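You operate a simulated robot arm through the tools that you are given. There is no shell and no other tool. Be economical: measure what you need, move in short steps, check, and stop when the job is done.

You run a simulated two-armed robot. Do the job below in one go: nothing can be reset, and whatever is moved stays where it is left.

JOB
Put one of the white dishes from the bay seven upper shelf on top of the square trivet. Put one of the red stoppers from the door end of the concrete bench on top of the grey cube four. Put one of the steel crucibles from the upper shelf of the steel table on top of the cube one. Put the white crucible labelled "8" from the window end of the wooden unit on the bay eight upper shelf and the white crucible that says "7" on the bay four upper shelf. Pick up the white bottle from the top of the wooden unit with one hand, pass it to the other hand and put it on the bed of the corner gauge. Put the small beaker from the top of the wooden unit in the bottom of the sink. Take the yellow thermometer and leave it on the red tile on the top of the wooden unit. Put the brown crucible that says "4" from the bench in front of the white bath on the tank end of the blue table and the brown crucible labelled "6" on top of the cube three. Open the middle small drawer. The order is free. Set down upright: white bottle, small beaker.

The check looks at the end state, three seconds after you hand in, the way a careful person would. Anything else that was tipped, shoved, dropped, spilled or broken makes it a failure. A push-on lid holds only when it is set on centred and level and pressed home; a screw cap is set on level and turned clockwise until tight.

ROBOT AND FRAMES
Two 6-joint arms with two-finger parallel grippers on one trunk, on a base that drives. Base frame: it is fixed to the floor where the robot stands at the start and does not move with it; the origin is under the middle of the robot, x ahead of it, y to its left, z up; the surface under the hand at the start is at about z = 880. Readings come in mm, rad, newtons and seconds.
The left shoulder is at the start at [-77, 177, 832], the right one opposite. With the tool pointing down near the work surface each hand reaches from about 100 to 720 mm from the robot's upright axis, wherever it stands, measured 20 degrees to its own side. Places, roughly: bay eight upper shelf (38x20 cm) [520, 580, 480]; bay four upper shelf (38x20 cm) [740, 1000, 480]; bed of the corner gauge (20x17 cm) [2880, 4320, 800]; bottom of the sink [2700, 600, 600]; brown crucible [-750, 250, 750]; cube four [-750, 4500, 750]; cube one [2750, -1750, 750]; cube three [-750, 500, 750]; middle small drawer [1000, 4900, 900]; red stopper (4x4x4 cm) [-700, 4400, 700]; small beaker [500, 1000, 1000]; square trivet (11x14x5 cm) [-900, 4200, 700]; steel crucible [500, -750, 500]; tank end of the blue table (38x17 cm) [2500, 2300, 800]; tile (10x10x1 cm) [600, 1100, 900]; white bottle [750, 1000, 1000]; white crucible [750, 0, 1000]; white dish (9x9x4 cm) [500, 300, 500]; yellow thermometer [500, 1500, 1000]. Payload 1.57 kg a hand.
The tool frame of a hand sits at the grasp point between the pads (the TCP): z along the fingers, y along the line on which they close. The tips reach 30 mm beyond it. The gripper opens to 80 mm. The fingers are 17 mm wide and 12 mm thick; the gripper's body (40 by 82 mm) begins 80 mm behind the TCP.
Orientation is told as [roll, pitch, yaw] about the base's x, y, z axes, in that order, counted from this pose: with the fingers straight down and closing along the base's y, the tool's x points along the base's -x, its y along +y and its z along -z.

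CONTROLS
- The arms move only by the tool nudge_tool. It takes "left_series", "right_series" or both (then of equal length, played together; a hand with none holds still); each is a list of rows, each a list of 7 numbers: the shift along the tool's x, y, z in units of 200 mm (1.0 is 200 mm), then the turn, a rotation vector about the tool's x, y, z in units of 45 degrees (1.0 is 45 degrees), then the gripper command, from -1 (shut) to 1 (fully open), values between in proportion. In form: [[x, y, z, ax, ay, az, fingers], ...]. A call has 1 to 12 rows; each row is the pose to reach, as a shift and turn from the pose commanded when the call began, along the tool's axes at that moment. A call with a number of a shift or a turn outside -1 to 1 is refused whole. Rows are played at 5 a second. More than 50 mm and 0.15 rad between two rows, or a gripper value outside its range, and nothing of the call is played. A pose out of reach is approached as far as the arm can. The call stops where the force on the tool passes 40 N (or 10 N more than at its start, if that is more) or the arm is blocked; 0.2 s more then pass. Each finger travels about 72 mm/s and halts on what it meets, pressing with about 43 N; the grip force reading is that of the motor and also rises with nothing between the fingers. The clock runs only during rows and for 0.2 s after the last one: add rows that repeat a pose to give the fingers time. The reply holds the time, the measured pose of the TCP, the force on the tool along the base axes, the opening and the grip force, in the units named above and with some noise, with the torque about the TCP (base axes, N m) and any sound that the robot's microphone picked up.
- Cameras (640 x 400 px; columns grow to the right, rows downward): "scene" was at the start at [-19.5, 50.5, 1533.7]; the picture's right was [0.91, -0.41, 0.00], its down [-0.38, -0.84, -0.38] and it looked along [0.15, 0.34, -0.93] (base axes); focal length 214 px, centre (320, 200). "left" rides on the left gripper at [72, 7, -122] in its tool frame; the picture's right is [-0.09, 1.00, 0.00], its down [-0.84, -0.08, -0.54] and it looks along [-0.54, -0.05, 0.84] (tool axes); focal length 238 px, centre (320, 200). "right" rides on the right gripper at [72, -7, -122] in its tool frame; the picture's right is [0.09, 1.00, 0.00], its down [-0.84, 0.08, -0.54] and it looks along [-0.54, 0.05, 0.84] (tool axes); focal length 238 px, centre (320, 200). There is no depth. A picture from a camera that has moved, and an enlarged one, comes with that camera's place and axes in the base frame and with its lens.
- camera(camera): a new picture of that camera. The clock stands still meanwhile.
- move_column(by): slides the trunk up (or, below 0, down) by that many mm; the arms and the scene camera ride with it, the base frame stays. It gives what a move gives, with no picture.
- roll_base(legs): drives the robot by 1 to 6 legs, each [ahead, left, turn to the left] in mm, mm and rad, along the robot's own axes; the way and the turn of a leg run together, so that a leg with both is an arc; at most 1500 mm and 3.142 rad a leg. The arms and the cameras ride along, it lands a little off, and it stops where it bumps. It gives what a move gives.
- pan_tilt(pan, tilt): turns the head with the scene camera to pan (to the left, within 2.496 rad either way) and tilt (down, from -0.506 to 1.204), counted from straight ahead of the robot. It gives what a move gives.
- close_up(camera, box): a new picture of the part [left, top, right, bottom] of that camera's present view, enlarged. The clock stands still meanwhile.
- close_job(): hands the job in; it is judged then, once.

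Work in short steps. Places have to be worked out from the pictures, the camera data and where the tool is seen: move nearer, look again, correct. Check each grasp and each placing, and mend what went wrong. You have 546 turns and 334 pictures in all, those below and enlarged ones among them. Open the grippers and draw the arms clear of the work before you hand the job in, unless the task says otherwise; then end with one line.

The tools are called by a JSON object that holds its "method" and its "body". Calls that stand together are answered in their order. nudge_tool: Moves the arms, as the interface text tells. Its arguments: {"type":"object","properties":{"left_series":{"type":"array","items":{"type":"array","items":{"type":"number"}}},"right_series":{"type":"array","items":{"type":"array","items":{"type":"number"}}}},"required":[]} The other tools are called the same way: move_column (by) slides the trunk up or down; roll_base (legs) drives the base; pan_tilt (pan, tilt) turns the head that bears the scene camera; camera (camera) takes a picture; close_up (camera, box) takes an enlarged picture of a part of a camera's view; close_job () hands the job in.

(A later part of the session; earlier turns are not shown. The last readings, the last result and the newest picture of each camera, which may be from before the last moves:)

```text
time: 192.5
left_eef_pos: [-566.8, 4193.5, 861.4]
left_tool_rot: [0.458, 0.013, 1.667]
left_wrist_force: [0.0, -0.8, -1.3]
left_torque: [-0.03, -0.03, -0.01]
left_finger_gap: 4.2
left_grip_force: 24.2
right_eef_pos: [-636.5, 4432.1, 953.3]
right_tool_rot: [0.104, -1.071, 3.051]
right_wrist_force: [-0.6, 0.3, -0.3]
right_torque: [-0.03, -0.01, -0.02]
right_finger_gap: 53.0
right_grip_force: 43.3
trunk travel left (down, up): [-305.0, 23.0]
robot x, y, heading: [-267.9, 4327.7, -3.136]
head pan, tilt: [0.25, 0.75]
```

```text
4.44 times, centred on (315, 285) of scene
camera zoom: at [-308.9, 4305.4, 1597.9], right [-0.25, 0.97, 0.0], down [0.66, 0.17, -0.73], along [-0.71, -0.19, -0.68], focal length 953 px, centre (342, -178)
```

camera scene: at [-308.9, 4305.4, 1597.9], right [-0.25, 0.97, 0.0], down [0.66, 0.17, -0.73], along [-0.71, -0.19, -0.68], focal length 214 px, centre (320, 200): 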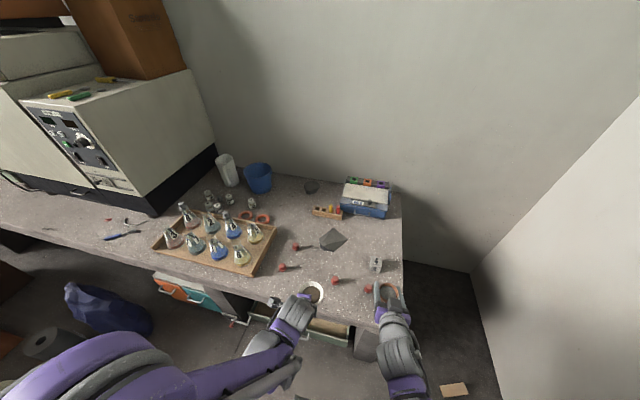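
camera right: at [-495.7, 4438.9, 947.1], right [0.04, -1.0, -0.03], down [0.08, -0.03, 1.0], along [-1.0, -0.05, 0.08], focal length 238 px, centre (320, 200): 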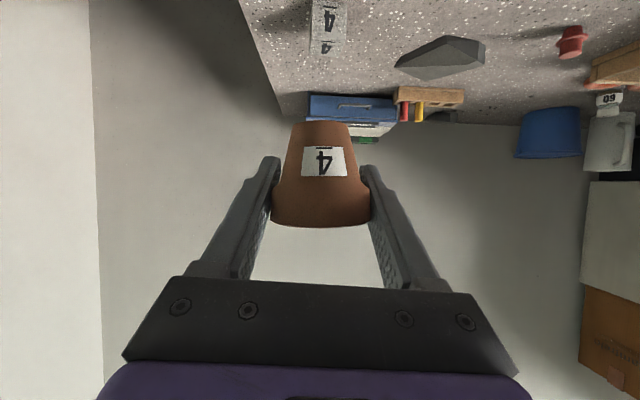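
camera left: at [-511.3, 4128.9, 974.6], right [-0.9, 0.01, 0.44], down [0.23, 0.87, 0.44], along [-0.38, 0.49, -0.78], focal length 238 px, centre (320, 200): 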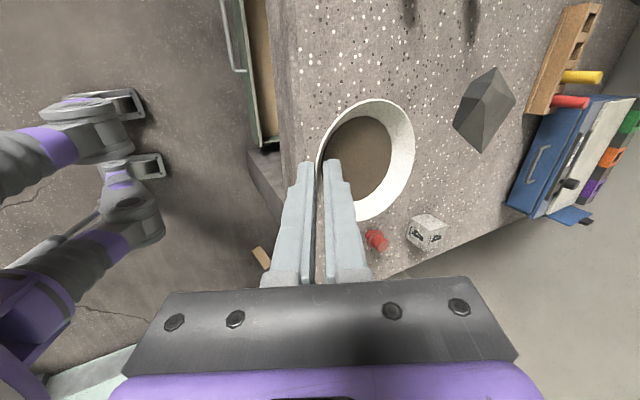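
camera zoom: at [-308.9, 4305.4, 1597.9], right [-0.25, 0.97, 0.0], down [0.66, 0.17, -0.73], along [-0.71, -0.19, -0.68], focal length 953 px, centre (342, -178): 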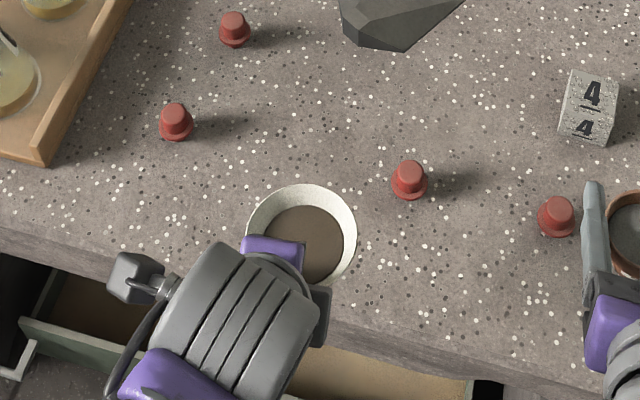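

Dish is level. Plan: dish base onto the broad face at ≈(-979,4201,723), tilted to its slope. First move the base 60 mm nearer and the hand forward 190 mm.

{"method": "roll_base", "body": {"legs": [[60, 0, 0]]}}

{"method": "nudge_tool", "body": {"left_series": [[-0.028, 0.17, 0.084, 0, 0, 0, -1], [-0.055, 0.34, 0.167, 0, 0, 0, -1], [-0.083, 0.51, 0.25, 0, 0, 0, -1], [-0.11, 0.68, 0.334, 0, 0, 0, -1], [-0.138, 0.85, 0.418, 0, 0, 0, -1]]}}

{"method": "camera", "body": {"camera": "left"}}

```text
time: 193.5
left_eef_pos: [-625.0, 4193.2, 862.1]
left_tool_rot: [0.462, 0.015, 1.667]
left_wrist_force: [0.1, 0.0, -1.0]
left_torque: [0.01, -0.03, -0.02]
left_finger_gap: 4.3
left_grip_force: 24.7
right_eef_pos: [-695.8, 4431.9, 953.8]
right_tool_rot: [0.105, -1.072, 3.05]
right_wrist_force: [-0.4, 0.3, -1.4]
right_torque: [0.02, 0.0, 0.03]
right_finger_gap: 52.8
right_grip_force: 42.8
trunk travel left (down, up): [-305.0, 23.0]
robot x, y, heading: [-326.2, 4330.0, -3.129]
head pan, tilt: [0.25, 0.75]
```

```text
time: 194.7
left_eef_pos: [-816.3, 4200.8, 863.3]
left_tool_rot: [0.46, 0.015, 1.669]
left_wrist_force: [-0.6, 0.5, -1.4]
left_torque: [-0.04, -0.06, 0.04]
left_finger_gap: 4.3
left_grip_force: 24.9
right_eef_pos: [-695.9, 4431.8, 952.9]
right_tool_rot: [0.104, -1.07, 3.052]
right_wrist_force: [-0.6, -0.5, -0.4]
right_torque: [-0.04, 0.0, 0.05]
right_finger_gap: 52.9
right_grip_force: 43.2
trunk travel left (down, up): [-305.0, 23.0]
robot x, y, heading: [-331.8, 4329.3, -3.131]
head pan, tilt: [0.25, 0.75]
```

```text
248 pictures are left
camera left: at [-761.9, 4136.8, 975.3], right [-0.9, 0.01, 0.44], down [0.23, 0.87, 0.44], along [-0.38, 0.49, -0.78], focal length 238 px, centre (320, 200)
```

left: 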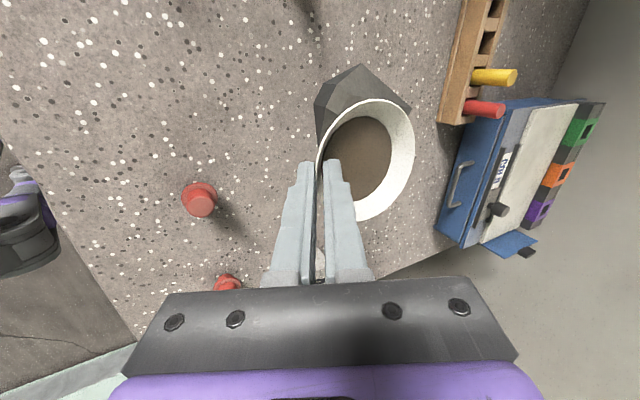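

{"method": "nudge_tool", "body": {"left_series": [[-0.029, 0.118, 0.114, 0.058, 0.048, 0.025, -1], [-0.058, 0.237, 0.227, 0.116, 0.096, 0.049, -1], [-0.086, 0.355, 0.34, 0.174, 0.144, 0.074, -1], [-0.115, 0.473, 0.454, 0.232, 0.192, 0.099, -1]]}}

{"method": "camera", "body": {"camera": "left"}}

{"method": "close_up", "body": {"camera": "scene", "box": [290, 190, 380, 280]}}

{"method": "camera", "body": {"camera": "right"}}

```text
time: 195.7
left_eef_pos: [-944.9, 4209.0, 822.1]
left_tool_rot: [0.274, 0.183, 1.65]
left_wrist_force: [0.5, 0.7, -1.0]
left_torque: [-0.01, -0.04, 0.02]
left_finger_gap: 4.5
left_grip_force: 25.2
right_eef_pos: [-696.4, 4431.7, 953.4]
right_tool_rot: [0.103, -1.07, 3.049]
right_wrist_force: [0.3, -0.3, 0.4]
right_torque: [-0.02, -0.01, 0.02]
right_finger_gap: 53.2
right_grip_force: 42.8
trunk travel left (down, up): [-305.0, 23.0]
robot x, y, heading: [-329.5, 4326.0, -3.136]
head pan, tilt: [0.25, 0.75]
```

```text
247 pictures are left
camera left: at [-914.4, 4164.1, 952.6], right [-0.97, 0.07, 0.25], down [0.15, 0.93, 0.34], along [-0.21, 0.36, -0.91], focal length 238 px, centre (320, 200)
```

left: 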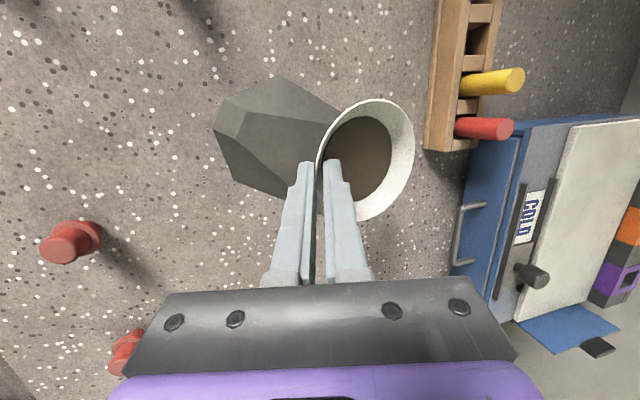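

```text
4.44 times, centred on (335, 235) of scene
camera zoom: at [-370.0, 4305.1, 1597.9], right [-0.26, 0.97, 0.0], down [0.66, 0.17, -0.73], along [-0.71, -0.19, -0.68], focal length 953 px, centre (253, 44)
```

zoom: 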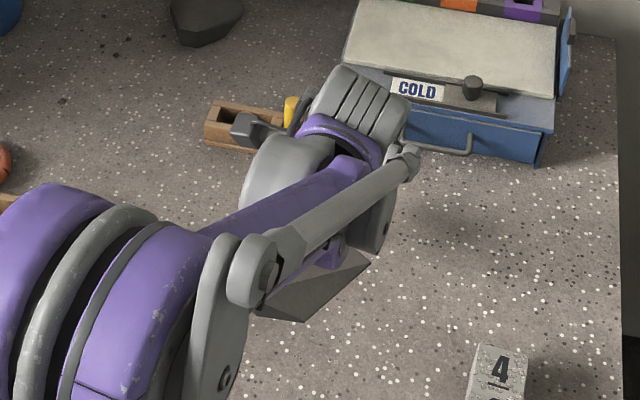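

```text
245 pictures are left
camera right: at [-556.4, 4438.4, 947.1], right [0.05, -1.0, -0.03], down [0.08, -0.03, 1.0], along [-1.0, -0.05, 0.08], focal length 238 px, centre (320, 200)
```

right: 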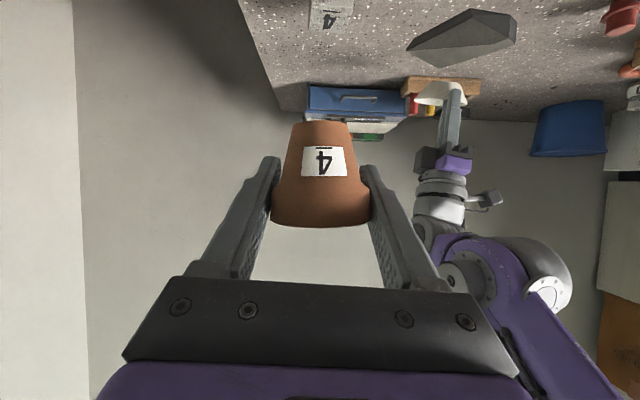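

Triangulating gives the dish base centre at (-979,4196,755), tilt matched. Lower 28 mm then in small steps.

{"method": "nudge_tool", "body": {"left_series": [[-0.013, -0.019, 0.066, 0, 0, 0, -1], [-0.026, -0.0375, 0.133, 0, 0, 0, -1], [-0.027, -0.04, 0.142, 0, 0, 0, -1], [-0.027, -0.04, 0.142, 0, 0, 0, -1]]}}

{"method": "camera", "body": {"camera": "left"}}

{"method": "close_up", "body": {"camera": "right", "box": [380, 0, 540, 110]}}

```text
time: 196.7
left_eef_pos: [-944.7, 4213.2, 791.9]
left_tool_rot: [0.274, 0.184, 1.65]
left_wrist_force: [0.5, -0.1, -0.9]
left_torque: [0.02, -0.05, -0.01]
left_finger_gap: 4.2
left_grip_force: 25.1
right_eef_pos: [-695.1, 4431.1, 952.7]
right_tool_rot: [0.105, -1.071, 3.05]
right_wrist_force: [-0.4, 0.1, -0.6]
right_torque: [-0.01, -0.02, 0.03]
right_finger_gap: 53.3
right_grip_force: 43.2
trunk travel left (down, up): [-305.0, 23.0]
robot x, y, heading: [-328.0, 4328.4, -3.129]
head pan, tilt: [0.25, 0.75]
```

```text
244 pictures are left
camera left: at [-913.3, 4166.3, 922.9], right [-0.97, 0.06, 0.25], down [0.15, 0.93, 0.34], along [-0.21, 0.37, -0.91], focal length 238 px, centre (320, 200)
```

left: 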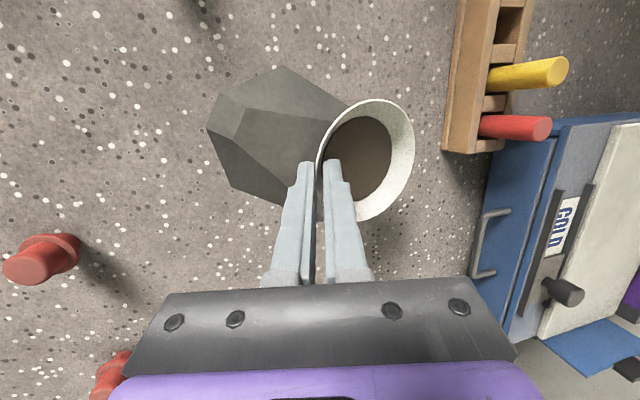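

```text
3.64 times, centred on (460, 55) of right
camera zoom: at [-555.3, 4438.3, 947.2], right [0.05, -1.0, -0.03], down [0.08, -0.03, 1.0], along [-1.0, -0.05, 0.08], focal length 867 px, centre (-189, 727)
```

zoom: 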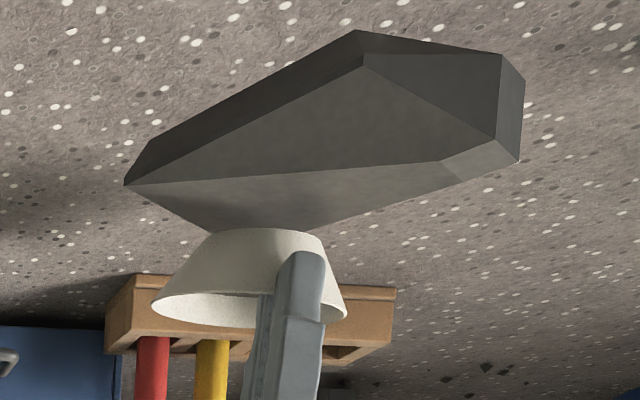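

Right-cam view puts the base nearer (-997,4198,729). I shift +12 x, +8 y and then lower in small steps.

{"method": "nudge_tool", "body": {"left_series": [[-0.035, -0.059, -0.023, 0, 0, 0, -1], [-0.042, -0.07, 0.015, 0, 0, 0, -1], [-0.044, -0.073, 0.024, 0, 0, 0, -1], [-0.046, -0.076, 0.033, 0, 0, 0, -1], [-0.046, -0.076, 0.033, 0, 0, 0, -1]]}}

{"method": "close_up", "body": {"camera": "right", "box": [380, 0, 540, 110]}}

```text
time: 197.9
left_eef_pos: [-931.0, 4220.7, 780.6]
left_tool_rot: [0.276, 0.185, 1.65]
left_wrist_force: [0.3, 0.6, -1.0]
left_torque: [0.02, 0.01, -0.02]
left_finger_gap: 4.0
left_grip_force: 24.4
right_eef_pos: [-695.1, 4432.0, 953.7]
right_tool_rot: [0.105, -1.072, 3.049]
right_wrist_force: [0.5, -0.4, -0.2]
right_torque: [0.02, 0.02, 0.02]
right_finger_gap: 53.2
right_grip_force: 42.7
trunk travel left (down, up): [-305.0, 23.0]
robot x, y, heading: [-329.5, 4327.7, -3.135]
head pan, tilt: [0.25, 0.75]
```

```text
3.64 times, centred on (460, 55) of right
camera zoom: at [-555.2, 4438.3, 947.2], right [0.05, -1.0, -0.03], down [0.08, -0.03, 1.0], along [-1.0, -0.05, 0.08], focal length 867 px, centre (-189, 727)
```

zoom: 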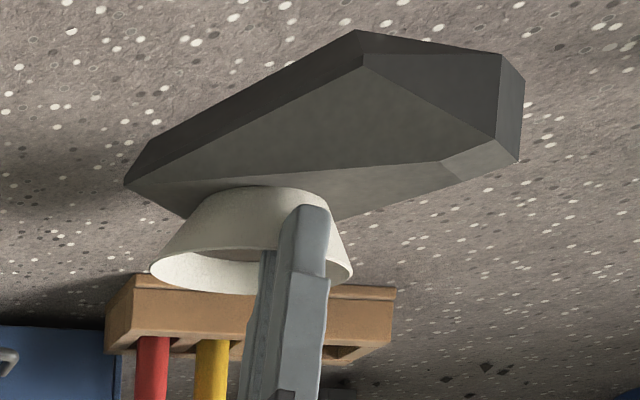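

{"method": "nudge_tool", "body": {"left_series": [[-0.002, -0.003, 0.01, 0, 0, 0, -1], [-0.004, -0.005, 0.02, 0, 0, 0, -1], [-0.006, -0.008, 0.028, 0, 0, 0, -1], [-0.006, -0.008, 0.028, 0, 0, 0, -1]]}}

{"method": "close_up", "body": {"camera": "right", "box": [380, 0, 540, 110]}}

```text
time: 198.9
left_eef_pos: [-931.4, 4220.0, 775.1]
left_tool_rot: [0.279, 0.184, 1.648]
left_wrist_force: [0.3, -0.3, 5.4]
left_torque: [0.04, 0.4, 0.05]
left_finger_gap: 3.8
left_grip_force: 24.9
right_eef_pos: [-695.2, 4430.8, 953.3]
right_tool_rot: [0.103, -1.071, 3.051]
right_wrist_force: [0.7, 0.2, -0.3]
right_torque: [0.01, 0.01, 0.0]
right_finger_gap: 52.9
right_grip_force: 43.4
trunk travel left (down, up): [-305.0, 23.0]
robot x, y, heading: [-326.7, 4323.6, -3.13]
head pan, tilt: [0.25, 0.75]
```

```text
3.64 times, centred on (460, 55) of right
camera zoom: at [-554.9, 4438.3, 947.4], right [0.05, -1.0, -0.03], down [0.08, -0.03, 1.0], along [-1.0, -0.05, 0.08], focal length 867 px, centre (-189, 727)
```

zoom: 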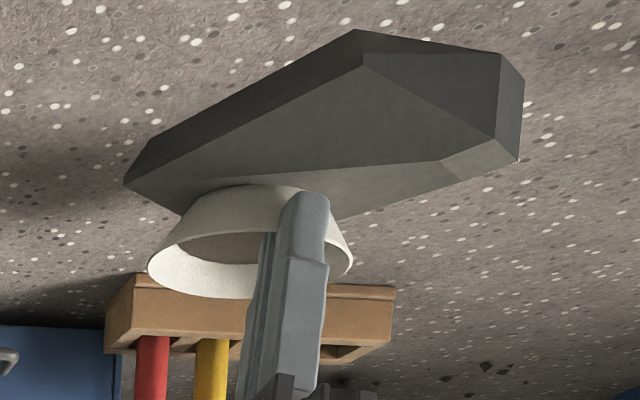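

Contact (5 N). Open slightly and see how the dish settles.

{"method": "nudge_tool", "body": {"left_series": [[0, 0, 0, 0, 0, 0, -0.75], [0, 0, 0, 0, 0, 0, -0.5], [0, 0, 0, 0, 0, 0, -0.5]]}}

{"method": "close_up", "body": {"camera": "right", "box": [380, 0, 540, 110]}}

{"method": "camera", "body": {"camera": "left"}}

```text
time: 199.7
left_eef_pos: [-932.3, 4219.8, 774.2]
left_tool_rot: [0.276, 0.183, 1.65]
left_wrist_force: [-0.5, 1.0, 0.6]
left_torque: [-0.03, -0.01, 0.02]
left_finger_gap: 20.0
left_grip_force: 0.1
right_eef_pos: [-695.5, 4431.9, 953.1]
right_tool_rot: [0.104, -1.072, 3.051]
right_wrist_force: [0.6, 0.0, -0.9]
right_torque: [0.0, 0.01, 0.03]
right_finger_gap: 53.1
right_grip_force: 43.0
trunk travel left (down, up): [-305.0, 23.0]
robot x, y, heading: [-327.1, 4326.0, -3.135]
head pan, tilt: [0.25, 0.75]
```

```text
3.64 times, centred on (460, 55) of right
camera zoom: at [-555.2, 4438.3, 947.2], right [0.05, -1.0, -0.03], down [0.08, -0.03, 1.0], along [-1.0, -0.05, 0.08], focal length 867 px, centre (-189, 727)
```

zoom: 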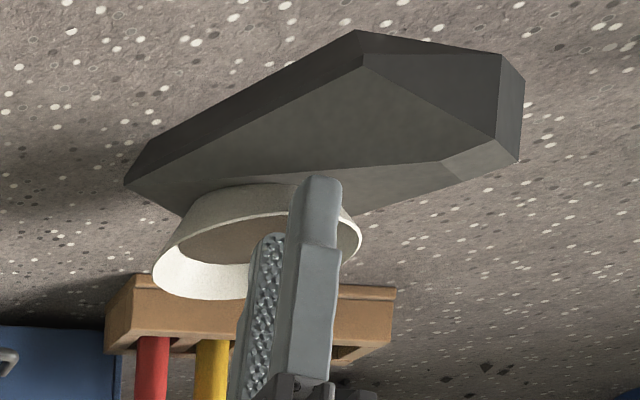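

```text
239 pictures are left
camera left: at [-900.5, 4174.1, 904.3], right [-0.97, 0.06, 0.25], down [0.15, 0.93, 0.34], along [-0.21, 0.37, -0.91], focal length 238 px, centre (320, 200)
```

left: 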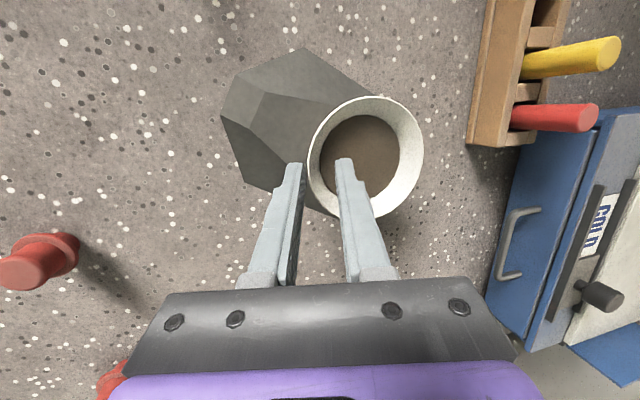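

It settled on the face. Withdraw the fingers upward.

{"method": "nudge_tool", "body": {"left_series": [[0, 0, -0.08, 0, 0, 0, -0.5], [0, 0, -0.2, 0, 0, 0, -0.5], [0, 0, -0.4, 0, 0, 0, -0.5], [0, -0.1, -0.6, 0, 0, 0, -0.5]]}}

{"method": "close_up", "body": {"camera": "right", "box": [380, 0, 540, 110]}}

{"method": "camera", "body": {"camera": "left"}}

```text
time: 200.7
left_eef_pos: [-879.9, 4244.2, 884.6]
left_tool_rot: [0.277, 0.183, 1.648]
left_wrist_force: [1.3, -0.4, 0.7]
left_torque: [0.01, 0.0, -0.01]
left_finger_gap: 19.9
left_grip_force: 0.0
right_eef_pos: [-693.9, 4432.1, 954.1]
right_tool_rot: [0.104, -1.072, 3.051]
right_wrist_force: [0.0, -1.0, -0.6]
right_torque: [-0.02, 0.0, -0.01]
right_finger_gap: 52.7
right_grip_force: 43.5
trunk travel left (down, up): [-305.0, 23.0]
robot x, y, heading: [-327.8, 4327.9, -3.128]
head pan, tilt: [0.25, 0.75]
```

```text
3.64 times, centred on (460, 55) of right
camera zoom: at [-554.0, 4438.3, 947.3], right [0.05, -1.0, -0.03], down [0.08, -0.03, 1.0], along [-1.0, -0.05, 0.08], focal length 867 px, centre (-189, 727)
```

zoom: 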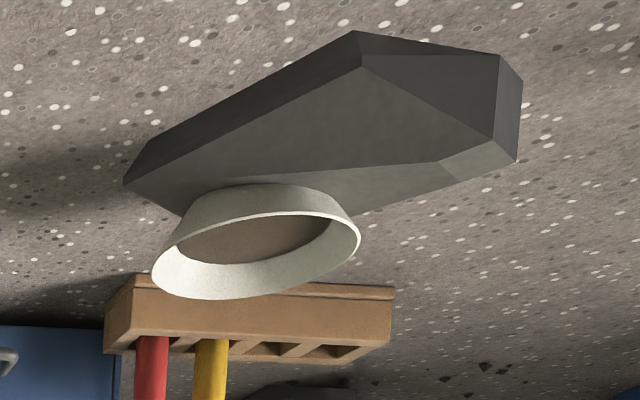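

```text
237 pictures are left
camera left: at [-849.1, 4197.8, 1013.4], right [-0.97, 0.06, 0.25], down [0.15, 0.93, 0.34], along [-0.21, 0.37, -0.91], focal length 238 px, centre (320, 200)
```

left: 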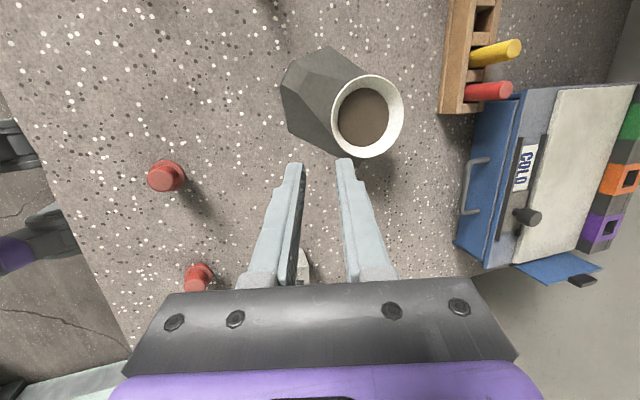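

Dish stands on the trivet. Next the stopper at ≈(-748,4254): straighten the left hand to vertical above it, and move the right hand (with "4") out to the right.

{"method": "nudge_tool", "body": {"left_series": [[-0.012, -0.18, 0.02, 0.087, -0.061, 0, 0.5], [-0.025, -0.358, 0.04, 0.174, -0.122, 0, 0.5], [-0.037, -0.537, 0.06, 0.26, -0.184, 0, 0.5], [-0.05, -0.716, 0.08, 0.347, -0.245, 0, 0.5]], "right_series": [[0, -0.2, 0, 0, 0, 0, -1], [0, -0.4, 0, 0, 0, 0, -1], [0, -0.6, 0, 0, 0, 0, -1], [0, -0.8, 0, 0, 0, 0, -1]]}}

{"method": "camera", "body": {"camera": "left"}}

```text
time: 201.7
left_eef_pos: [-748.0, 4256.3, 829.0]
left_tool_rot: [-0.001, -0.006, 1.621]
left_wrist_force: [0.4, 0.6, 0.3]
left_torque: [-0.04, 0.0, 0.0]
left_finger_gap: 60.0
left_grip_force: 0.1
right_eef_pos: [-695.8, 4592.2, 943.9]
right_tool_rot: [0.106, -1.071, 3.052]
right_wrist_force: [0.2, -0.9, -1.0]
right_torque: [-0.01, 0.02, -0.01]
right_finger_gap: 53.0
right_grip_force: 43.1
trunk travel left (down, up): [-305.0, 23.0]
robot x, y, heading: [-327.3, 4325.3, -3.136]
head pan, tilt: [0.25, 0.75]
```

```text
236 pictures are left
camera left: at [-751.3, 4183.6, 950.0], right [-1.0, 0.04, 0.0], down [0.03, 0.84, 0.55], along [0.02, 0.55, -0.84], focal length 238 px, centre (320, 200)
```

left: 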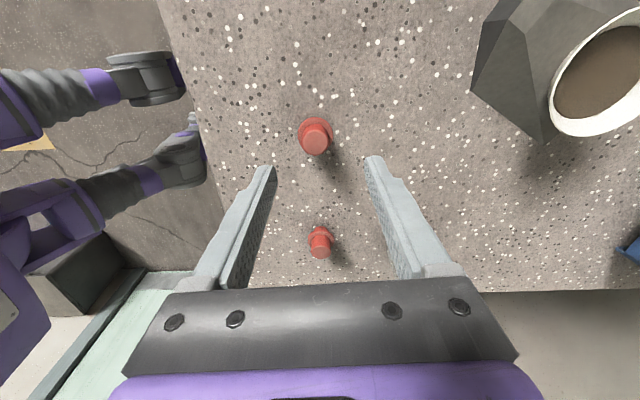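

Stopper axis ≈(-745,4257), right beneath. Lower 98 mm and close.

{"method": "nudge_tool", "body": {"left_series": [[0, -0.01, 0.2, 0, 0, 0, 0.5], [0, -0.01, 0.4, 0, 0, 0, 0.5], [0, -0.01, 0.485, 0, 0, 0, 0.5], [0, -0.01, 0.485, 0, 0, 0, -1], [0, -0.01, 0.485, 0, 0, 0, -1], [0, -0.01, 0.485, 0, 0, 0, -1]]}}

{"method": "camera", "body": {"camera": "left"}}

```text
time: 203.1
left_eef_pos: [-745.4, 4254.8, 731.1]
left_tool_rot: [-0.001, -0.007, 1.622]
left_wrist_force: [0.9, 0.1, -0.1]
left_torque: [-0.02, 0.04, 0.0]
left_finger_gap: 31.7
left_grip_force: 40.0
right_eef_pos: [-695.4, 4591.2, 943.5]
right_tool_rot: [0.104, -1.072, 3.051]
right_wrist_force: [0.1, -0.6, 0.4]
right_torque: [-0.01, 0.04, -0.02]
right_finger_gap: 53.0
right_grip_force: 42.6
trunk travel left (down, up): [-305.0, 23.0]
robot x, y, heading: [-332.6, 4326.8, -3.129]
head pan, tilt: [0.25, 0.75]
```

```text
235 pictures are left
camera left: at [-748.8, 4182.7, 852.2], right [-1.0, 0.04, 0.0], down [0.03, 0.84, 0.55], along [0.02, 0.55, -0.84], focal length 238 px, centre (320, 200)
```

left: 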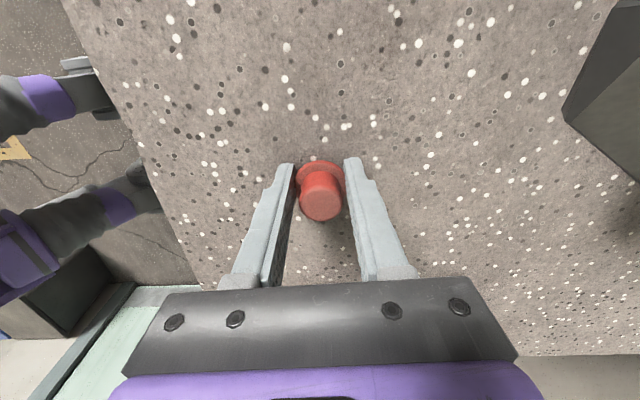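

Gripped on the flange. Lift 100 mm and shift toward cube 4.

{"method": "nudge_tool", "body": {"left_series": [[0, 0, -0.1, 0, 0, 0, -1], [0, 0, -0.3, 0, 0, 0, -1], [0, 0, -0.5, 0, 0, 0, -1], [-0.2, 0.1, -0.5, 0, 0, 0, -1], [-0.4, 0.2, -0.5, 0, 0, 0, -1], [-0.5, 0.3, -0.5, 0, 0, 0, -1]]}}

{"method": "camera", "body": {"camera": "left"}}

{"method": "close_up", "body": {"camera": "scene", "box": [320, 220, 420, 300]}}

```text
time: 204.5
left_eef_pos: [-810.6, 4354.0, 830.2]
left_tool_rot: [-0.001, -0.008, 1.623]
left_wrist_force: [-0.2, 0.2, 0.4]
left_torque: [-0.02, 0.0, 0.01]
left_finger_gap: 31.8
left_grip_force: 40.0
right_eef_pos: [-695.6, 4592.2, 943.7]
right_tool_rot: [0.105, -1.073, 3.05]
right_wrist_force: [-0.1, -0.4, 0.1]
right_torque: [-0.03, -0.02, 0.03]
right_finger_gap: 53.2
right_grip_force: 43.2
trunk travel left (down, up): [-305.0, 23.0]
robot x, y, heading: [-330.3, 4326.5, -3.136]
head pan, tilt: [0.25, 0.75]
```

```text
234 pictures are left
camera left: at [-812.8, 4280.9, 951.2], right [-1.0, 0.04, 0.0], down [0.03, 0.84, 0.55], along [0.02, 0.55, -0.84], focal length 238 px, centre (320, 200)
```

left: 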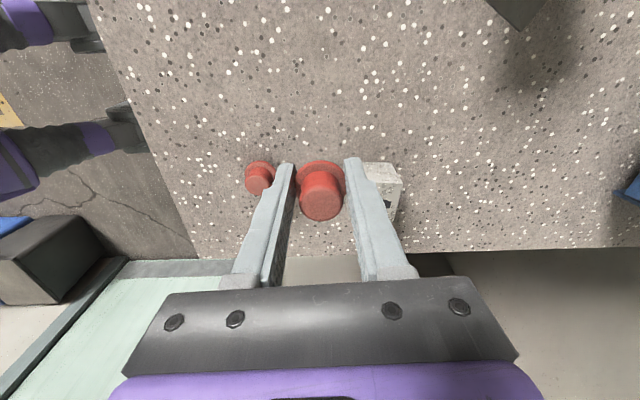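

```text
5.00 times, centred on (370, 260) of scene
camera zoom: at [-368.8, 4305.2, 1597.8], right [-0.26, 0.97, 0.0], down [0.66, 0.17, -0.73], along [-0.71, -0.19, -0.68], focal length 1072 px, centre (70, -100)
```

zoom: 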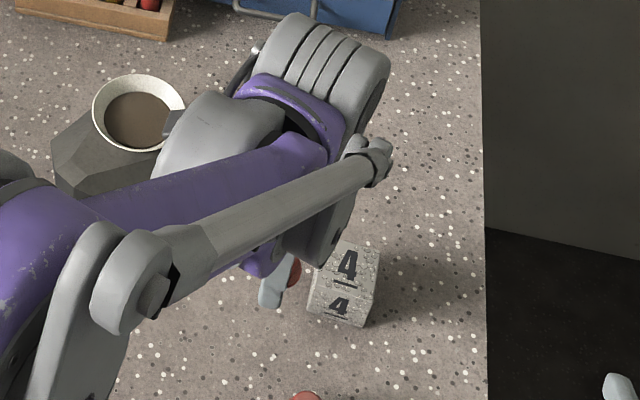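

Cube 4's top centre ≈(-871,4416). Move above it and lower to 6 mm above.

{"method": "nudge_tool", "body": {"left_series": [[-0.16, 0.14, 0, 0, 0, 0, -1], [-0.326, 0.285, 0, 0, 0, 0, -1], [-0.326, 0.285, 0.1, 0, 0, 0, -1], [-0.326, 0.285, 0.22, 0, 0, 0, -1]]}}

{"method": "camera", "body": {"camera": "left"}}

{"method": "camera", "body": {"camera": "right"}}

```text
time: 205.5
left_eef_pos: [-872.3, 4412.2, 788.5]
left_tool_rot: [-0.002, -0.007, 1.623]
left_wrist_force: [0.6, 0.1, -0.7]
left_torque: [0.02, 0.01, 0.03]
left_finger_gap: 31.7
left_grip_force: 40.7
right_eef_pos: [-696.0, 4591.3, 943.2]
right_tool_rot: [0.105, -1.071, 3.051]
right_wrist_force: [-0.2, -0.4, -0.9]
right_torque: [0.04, -0.02, 0.0]
right_finger_gap: 52.9
right_grip_force: 42.8
trunk travel left (down, up): [-305.0, 23.0]
robot x, y, heading: [-326.0, 4329.0, -3.129]
head pan, tilt: [0.25, 0.75]
```

```text
232 pictures are left
camera left: at [-874.8, 4340.5, 908.9], right [-1.0, 0.04, 0.0], down [0.03, 0.84, 0.55], along [0.02, 0.55, -0.84], focal length 238 px, centre (320, 200)
```

left: 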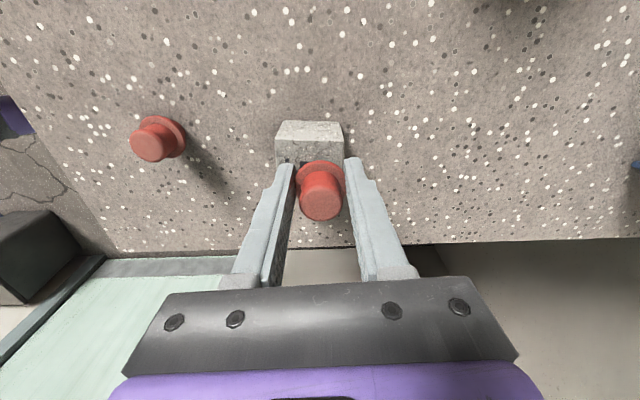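

```text
231 pictures are left
camera right: at [-556.4, 4597.8, 937.6], right [0.05, -1.0, -0.03], down [0.08, -0.03, 1.0], along [-1.0, -0.05, 0.08], focal length 238 px, centre (320, 200)
```

right: 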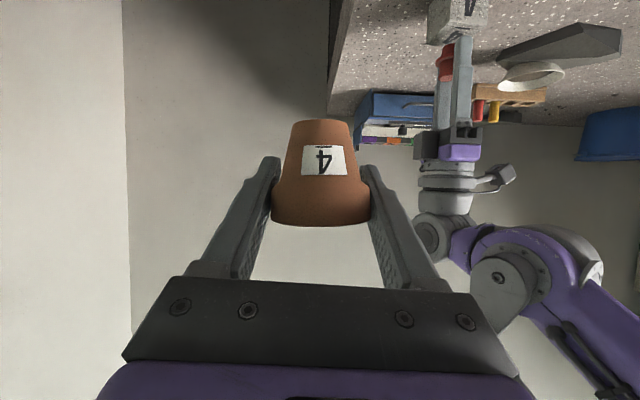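

{"method": "close_up", "body": {"camera": "right", "box": [400, 0, 500, 90]}}

{"method": "close_up", "body": {"camera": "left", "box": [250, 100, 380, 230]}}

```text
4.44 times, centred on (450, 45) of right
camera zoom: at [-556.4, 4597.8, 937.6], right [0.05, -1.0, -0.03], down [0.08, -0.03, 1.0], along [-1.0, -0.05, 0.08], focal length 1059 px, centre (-258, 889)
```

zoom: 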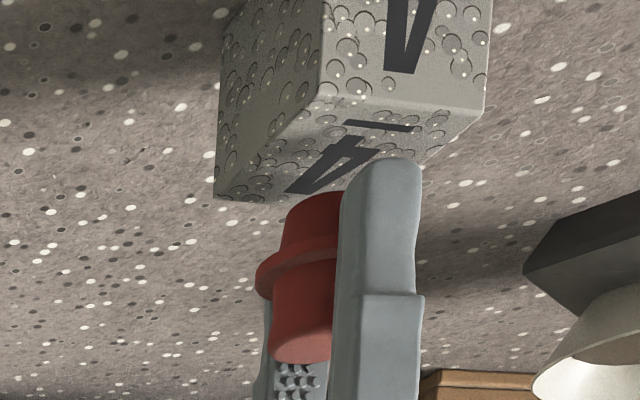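

```text
3.08 times, centred on (315, 165) of left
camera zoom: at [-874.8, 4340.5, 908.9], right [-1.0, 0.04, 0.0], down [0.03, 0.84, 0.55], along [0.02, 0.55, -0.84], focal length 733 px, centre (335, 308)
```

zoom: 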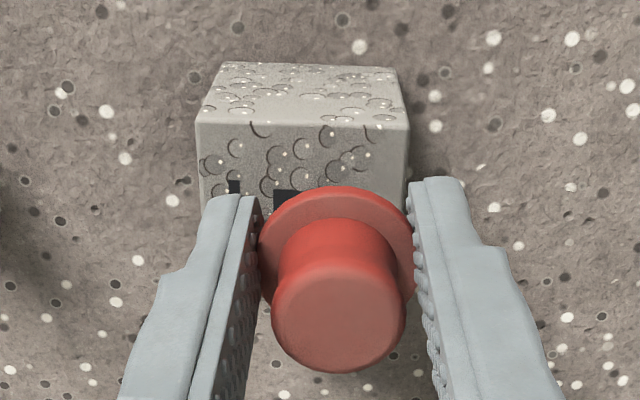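

Cube spans x -890…-841, y 4397…4446. Shift (+6,+9) and lower to contact.

{"method": "nudge_tool", "body": {"left_series": [[-0.043, -0.032, 0, 0, 0, 0, -1], [-0.043, -0.032, 0.03, 0, 0, 0, -1], [-0.043, -0.032, 0.045, 0, 0, 0, -1], [-0.043, -0.032, 0.055, 0, 0, 0, -1], [-0.043, -0.032, 0.065, 0, 0, 0, -1]]}}

{"method": "close_up", "body": {"camera": "right", "box": [400, 0, 500, 90]}}

```text
time: 206.7
left_eef_pos: [-865.7, 4422.7, 779.5]
left_tool_rot: [0.005, -0.007, 1.621]
left_wrist_force: [-1.1, -1.0, 29.3]
left_torque: [0.01, -0.02, 0.0]
left_finger_gap: 31.6
left_grip_force: 40.4
right_eef_pos: [-694.5, 4589.7, 944.3]
right_tool_rot: [0.102, -1.074, 3.053]
right_wrist_force: [-0.3, -0.3, -0.7]
right_torque: [-0.01, 0.05, -0.02]
right_finger_gap: 52.8
right_grip_force: 43.3
trunk travel left (down, up): [-305.0, 23.0]
robot x, y, heading: [-328.6, 4327.2, -3.133]
head pan, tilt: [0.25, 0.75]
stopped in row 5 (left hand): the force on the tool passed its limit at 42 N (the readings are from after the stop); the commanded pose is now the measured one
```

```text
4.44 times, centred on (450, 45) of right
camera zoom: at [-554.8, 4597.1, 938.4], right [0.05, -1.0, -0.03], down [0.08, -0.03, 1.0], along [-1.0, -0.05, 0.08], focal length 1059 px, centre (-258, 889)
```

zoom: 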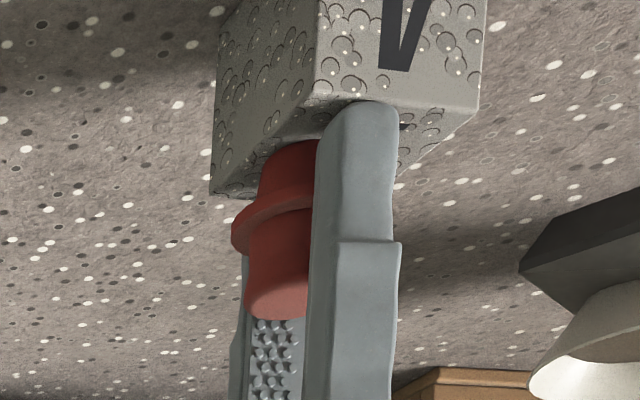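

Contact, well centred. Relieve, open, and rise.

{"method": "nudge_tool", "body": {"left_series": [[0, 0, -0.006, 0, 0, 0, -1], [0, 0, -0.006, 0, 0, 0, 0.3], [0, 0, -0.006, 0, 0, 0, 0.6], [0, 0, -0.1, 0, 0, 0, 0.6], [0, 0, -0.3, 0, 0, 0, 0.6], [0, 0, -0.5, 0, 0, 0, 0.6]]}}

{"method": "camera", "body": {"camera": "left"}}

```text
time: 208.1
left_eef_pos: [-866.3, 4422.8, 876.9]
left_tool_rot: [0.003, -0.006, 1.623]
left_wrist_force: [-0.1, 0.8, 0.7]
left_torque: [0.06, -0.05, 0.02]
left_finger_gap: 64.1
left_grip_force: 0.0
right_eef_pos: [-695.6, 4590.7, 943.5]
right_tool_rot: [0.106, -1.072, 3.051]
right_wrist_force: [-0.3, -0.2, -0.9]
right_torque: [0.0, 0.01, -0.01]
right_finger_gap: 52.9
right_grip_force: 43.6
trunk travel left (down, up): [-305.0, 23.0]
robot x, y, heading: [-326.5, 4328.1, -3.136]
head pan, tilt: [0.25, 0.75]
```

```text
227 pictures are left
camera left: at [-868.8, 4351.4, 998.5], right [-1.0, 0.04, 0.0], down [0.04, 0.84, 0.55], along [0.02, 0.55, -0.84], focal length 238 px, centre (320, 200)
```

left: 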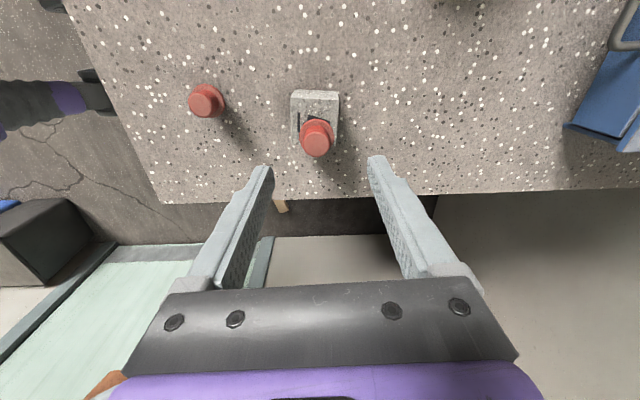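

Stopper is on cube 4. Withdraw the left hand and back the robot out from the bench.

{"method": "nudge_tool", "body": {"left_series": [[0.08, -0.16, -0.08, 0, 0, 0, 0.6], [0.16, -0.33, -0.16, 0, 0, 0, 0.6], [0.24, -0.5, -0.24, 0, 0, 0, 0.6], [0.32, -0.66, -0.3, 0, 0, 0, 0.6], [0.4, -0.83, -0.3, 0, 0, 0, 0.6], [0.5, -1.0, -0.3, 0, 0, 0, 0.6]]}}

{"method": "roll_base", "body": {"legs": [[-700, 0, 0]]}}

{"method": "pan_tilt", "body": {"pan": -1.9, "tilt": 0.4}}

{"method": "camera", "body": {"camera": "scene"}}

```text
time: 209.5
left_eef_pos: [-658.8, 4333.1, 935.1]
left_tool_rot: [0.002, -0.008, 1.622]
left_wrist_force: [-0.4, -0.5, 0.6]
left_torque: [0.05, 0.0, 0.02]
left_finger_gap: 63.9
left_grip_force: 0.0
right_eef_pos: [-694.8, 4589.2, 943.4]
right_tool_rot: [0.101, -1.074, 3.054]
right_wrist_force: [0.6, 0.0, 0.2]
right_torque: [0.0, 0.0, -0.03]
right_finger_gap: 52.9
right_grip_force: 42.6
trunk travel left (down, up): [-305.0, 23.0]
robot x, y, heading: [-327.1, 4326.4, -3.137]
head pan, tilt: [0.25, 0.75]
```

```text
time: 213.4
left_eef_pos: [36.0, 4339.7, 936.4]
left_tool_rot: [0.001, -0.007, 1.634]
left_wrist_force: [-0.2, -0.5, 0.3]
left_torque: [-0.02, 0.02, -0.01]
left_finger_gap: 63.8
left_grip_force: 0.1
right_eef_pos: [-1.5, 4596.7, 944.5]
right_tool_rot: [0.104, -1.073, 3.062]
right_wrist_force: [0.7, 0.8, -0.8]
right_torque: [0.01, 0.02, -0.02]
right_finger_gap: 52.9
right_grip_force: 43.1
trunk travel left (down, up): [-305.0, 23.0]
robot x, y, heading: [366.2, 4335.3, -3.124]
head pan, tilt: [0.25, 0.75]
```

```text
time: 215.4
left_eef_pos: [36.6, 4339.6, 935.7]
left_tool_rot: [0.002, -0.006, 1.633]
left_wrist_force: [-0.4, 0.4, 0.6]
left_torque: [0.02, -0.04, -0.02]
left_finger_gap: 63.8
left_grip_force: 0.1
right_eef_pos: [-1.1, 4596.8, 944.1]
right_tool_rot: [0.106, -1.071, 3.065]
right_wrist_force: [0.0, 0.3, 0.1]
right_torque: [-0.01, -0.01, 0.0]
right_finger_gap: 52.9
right_grip_force: 43.0
trunk travel left (down, up): [-305.0, 23.0]
robot x, y, heading: [368.0, 4334.2, -3.126]
head pan, tilt: [-1.901, 0.4]
```

```text
226 pictures are left
camera scene: at [437.3, 4424.4, 1628.9], right [0.95, -0.31, 0.0], down [-0.12, -0.37, -0.92], along [0.28, 0.88, -0.39], focal length 214 px, centre (320, 200)
```

scene: 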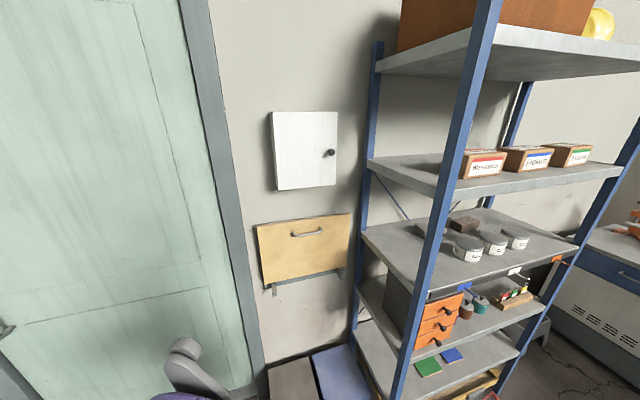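

The three-drawer box is at the left end of the rack, face at about y≈4790, x≈1015. I move to (1190,3934) facing it.

{"method": "roll_base", "body": {"legs": [[0, 400, 0], [0, 0, -1.586], [0, -822, 0]]}}

{"method": "nudge_tool", "body": {"left_series": [[0, 0, 0, 0, 0, -0.163, 0.6], [0, 0, 0, 0, 0, -0.33, 0.6], [0, 0, 0, 0, 0, -0.49, 0.6], [0, 0, 0, 0, 0, -0.65, 0.6], [0, 0, 0, 0, 0, -0.81, 0.6], [0, 0, 0, 0, 0, -0.977, 0.6]]}}

{"method": "nudge_tool", "body": {"left_series": [[-0.1, 0, 0, 0, 0, -0.163, 0.6], [-0.2, 0, 0, 0, 0, -0.33, 0.6], [-0.3, 0, 0, 0, 0, -0.49, 0.6], [-0.4, 0, 0, 0, 0, -0.65, 0.6], [-0.4, 0, 0, 0, 0, -0.81, 0.6], [-0.4, 0, 0, 0, 0, -0.977, 0.6]]}}

{"method": "pan_tilt", "body": {"pan": 0.2, "tilt": 0.6}}

{"method": "camera", "body": {"camera": "scene"}}

```text
time: 230.6
left_eef_pos: [1222.8, 4247.7, 936.1]
left_tool_rot: [0.003, -0.008, 0.008]
left_wrist_force: [0.3, 1.1, 0.5]
left_torque: [0.01, 0.01, 0.02]
left_finger_gap: 63.6
left_grip_force: 0.1
right_eef_pos: [1482.5, 4271.5, 944.1]
right_tool_rot: [0.103, -1.071, 1.438]
right_wrist_force: [-0.4, 0.0, -0.9]
right_torque: [0.03, 0.0, -0.02]
right_finger_gap: 52.7
right_grip_force: 42.8
trunk travel left (down, up): [-305.0, 23.0]
robot x, y, heading: [1203.3, 3911.8, 1.538]
head pan, tilt: [-1.901, 0.4]
```

```text
time: 232.0
left_eef_pos: [1223.8, 4246.8, 935.5]
left_tool_rot: [-0.004, -0.004, 0.78]
left_wrist_force: [1.3, -0.4, -0.4]
left_torque: [-0.01, 0.03, -0.01]
left_finger_gap: 64.1
left_grip_force: 0.1
right_eef_pos: [1481.7, 4270.2, 943.4]
right_tool_rot: [0.106, -1.072, 1.437]
right_wrist_force: [0.3, -0.2, -0.8]
right_torque: [0.04, 0.0, -0.02]
right_finger_gap: 52.7
right_grip_force: 43.2
trunk travel left (down, up): [-305.0, 23.0]
robot x, y, heading: [1199.9, 3912.4, 1.539]
head pan, tilt: [-1.901, 0.4]
```

```text
time: 233.4
left_eef_pos: [1280.3, 4304.5, 935.9]
left_tool_rot: [-0.007, -0.002, 1.546]
left_wrist_force: [-0.8, 0.5, -0.1]
left_torque: [0.01, 0.02, 0.04]
left_finger_gap: 64.0
left_grip_force: 0.1
right_eef_pos: [1482.1, 4270.6, 943.8]
right_tool_rot: [0.103, -1.072, 1.439]
right_wrist_force: [-0.5, -0.4, -1.2]
right_torque: [0.01, 0.02, 0.0]
right_finger_gap: 52.6
right_grip_force: 43.2
trunk travel left (down, up): [-305.0, 23.0]
robot x, y, heading: [1203.8, 3915.0, 1.536]
head pan, tilt: [-1.901, 0.4]
```

```text
time: 235.4
left_eef_pos: [1280.4, 4303.1, 935.9]
left_tool_rot: [-0.006, -0.001, 1.544]
left_wrist_force: [0.0, -0.2, 0.7]
left_torque: [-0.04, -0.02, 0.02]
left_finger_gap: 64.2
left_grip_force: 0.1
right_eef_pos: [1482.6, 4271.4, 944.5]
right_tool_rot: [0.105, -1.072, 1.438]
right_wrist_force: [0.9, -0.2, -1.2]
right_torque: [0.03, 0.0, 0.03]
right_finger_gap: 53.2
right_grip_force: 43.2
trunk travel left (down, up): [-305.0, 23.0]
robot x, y, heading: [1205.0, 3915.8, 1.533]
head pan, tilt: [0.201, 0.6]
```

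```text
225 pictures are left
camera scene: at [1184.8, 3958.7, 1610.7], right [0.99, 0.17, 0.0], down [0.09, -0.56, -0.83], along [-0.14, 0.81, -0.56], focal length 214 px, centre (320, 200)
```

scene: 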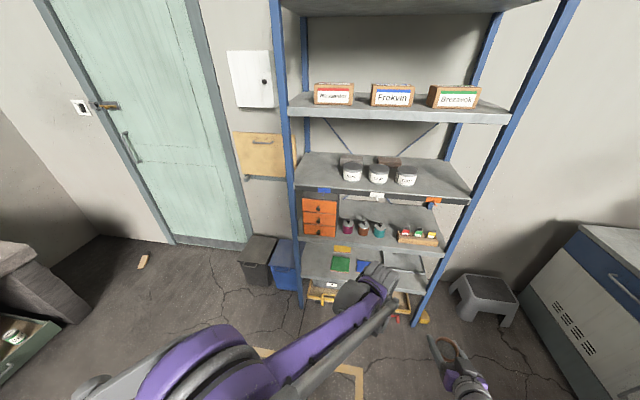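

{"method": "close_up", "body": {"camera": "scene", "box": [285, 180, 365, 250]}}

```text
5.71 times, centred on (325, 215) of scene
camera zoom: at [1184.8, 3958.7, 1610.7], right [0.99, 0.17, 0.0], down [0.09, -0.56, -0.83], along [-0.14, 0.81, -0.56], focal length 1226 px, centre (291, 114)
```

zoom: 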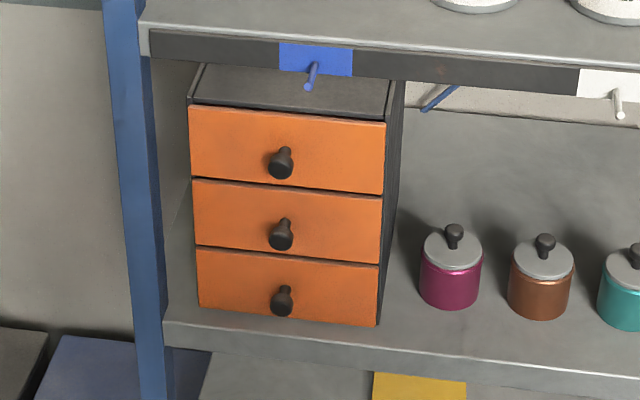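

Middle knob ≈(1030,4800,899). I bring the left hand to the left and pitch it near-horizontal, and square the base heading.

{"method": "nudge_tool", "body": {"left_series": [[0, 0.16, 0, 0, -0.15, 0, 0], [0, 0.33, 0, 0, -0.3, 0, 0], [0, 0.5, 0, 0, -0.45, 0, 0], [0, 0.66, 0, 0, -0.6, 0, 0], [0, 0.83, 0, 0, -0.75, 0, 0], [0, 1.0, 0, 0, -0.9, 0, 0]]}}

{"method": "nudge_tool", "body": {"left_series": [[0, 0.05, 0, 0, -0.15, 0, 0], [0, 0.1, 0, 0, -0.3, 0, 0], [0, 0.15, 0, 0, -0.45, 0, 0], [0, 0.2, 0, 0, -0.6, 0, 0], [0, 0.25, 0, 0, -0.75, 0, 0], [0, 0.25, 0, 0, -0.9, 0, 0]]}}

{"method": "roll_base", "body": {"legs": [[0, 0, 0.037]]}}

{"method": "camera", "body": {"camera": "left"}}

```text
time: 236.8
left_eef_pos: [1078.9, 4307.5, 933.9]
left_tool_rot: [-0.008, -0.71, 1.547]
left_wrist_force: [0.0, -0.6, -1.0]
left_torque: [0.01, 0.03, -0.02]
left_finger_gap: 39.8
left_grip_force: 0.0
right_eef_pos: [1481.8, 4271.0, 943.4]
right_tool_rot: [0.102, -1.072, 1.439]
right_wrist_force: [0.0, -0.3, -1.2]
right_torque: [-0.02, -0.02, 0.01]
right_finger_gap: 52.8
right_grip_force: 42.9
trunk travel left (down, up): [-305.0, 23.0]
robot x, y, heading: [1200.9, 3914.5, 1.535]
head pan, tilt: [0.201, 0.6]
```

```text
time: 238.2
left_eef_pos: [1031.0, 4326.9, 998.4]
left_tool_rot: [-0.04, -1.416, 1.587]
left_wrist_force: [-0.3, 0.6, -0.1]
left_torque: [-0.02, -0.02, 0.0]
left_finger_gap: 40.4
left_grip_force: 0.1
left hand out of reach, approached as far as the arm can: row 4, 5, 6
right_eef_pos: [1482.7, 4271.6, 944.0]
right_tool_rot: [0.105, -1.07, 1.439]
right_wrist_force: [0.1, 0.6, -0.8]
right_torque: [0.04, 0.0, -0.01]
right_finger_gap: 53.1
right_grip_force: 43.0
trunk travel left (down, up): [-305.0, 23.0]
robot x, y, heading: [1204.0, 3914.7, 1.535]
head pan, tilt: [0.201, 0.6]
```

```text
time: 239.0
left_eef_pos: [1016.8, 4319.5, 998.8]
left_tool_rot: [-0.044, -1.413, 1.622]
left_wrist_force: [-0.4, 0.3, -0.4]
left_torque: [-0.02, 0.02, -0.01]
left_finger_gap: 40.1
left_grip_force: 0.1
right_eef_pos: [1467.7, 4280.7, 944.1]
right_tool_rot: [0.105, -1.072, 1.475]
right_wrist_force: [0.4, 0.2, -0.6]
right_torque: [0.02, -0.04, -0.01]
right_finger_gap: 52.8
right_grip_force: 42.9
trunk travel left (down, up): [-305.0, 23.0]
robot x, y, heading: [1204.9, 3911.5, 1.576]
head pan, tilt: [0.201, 0.6]
```

```text
223 pictures are left
camera left: at [1012.2, 4188.8, 945.9], right [-1.0, 0.01, 0.08], down [0.07, -0.4, 0.91], along [0.04, 0.91, 0.4], focal length 238 px, centre (320, 200)
```

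left: 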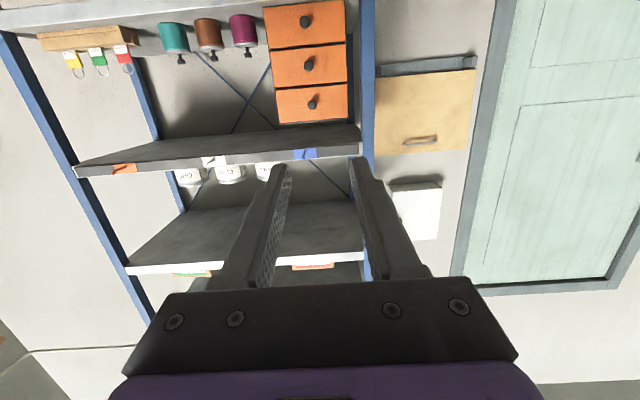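

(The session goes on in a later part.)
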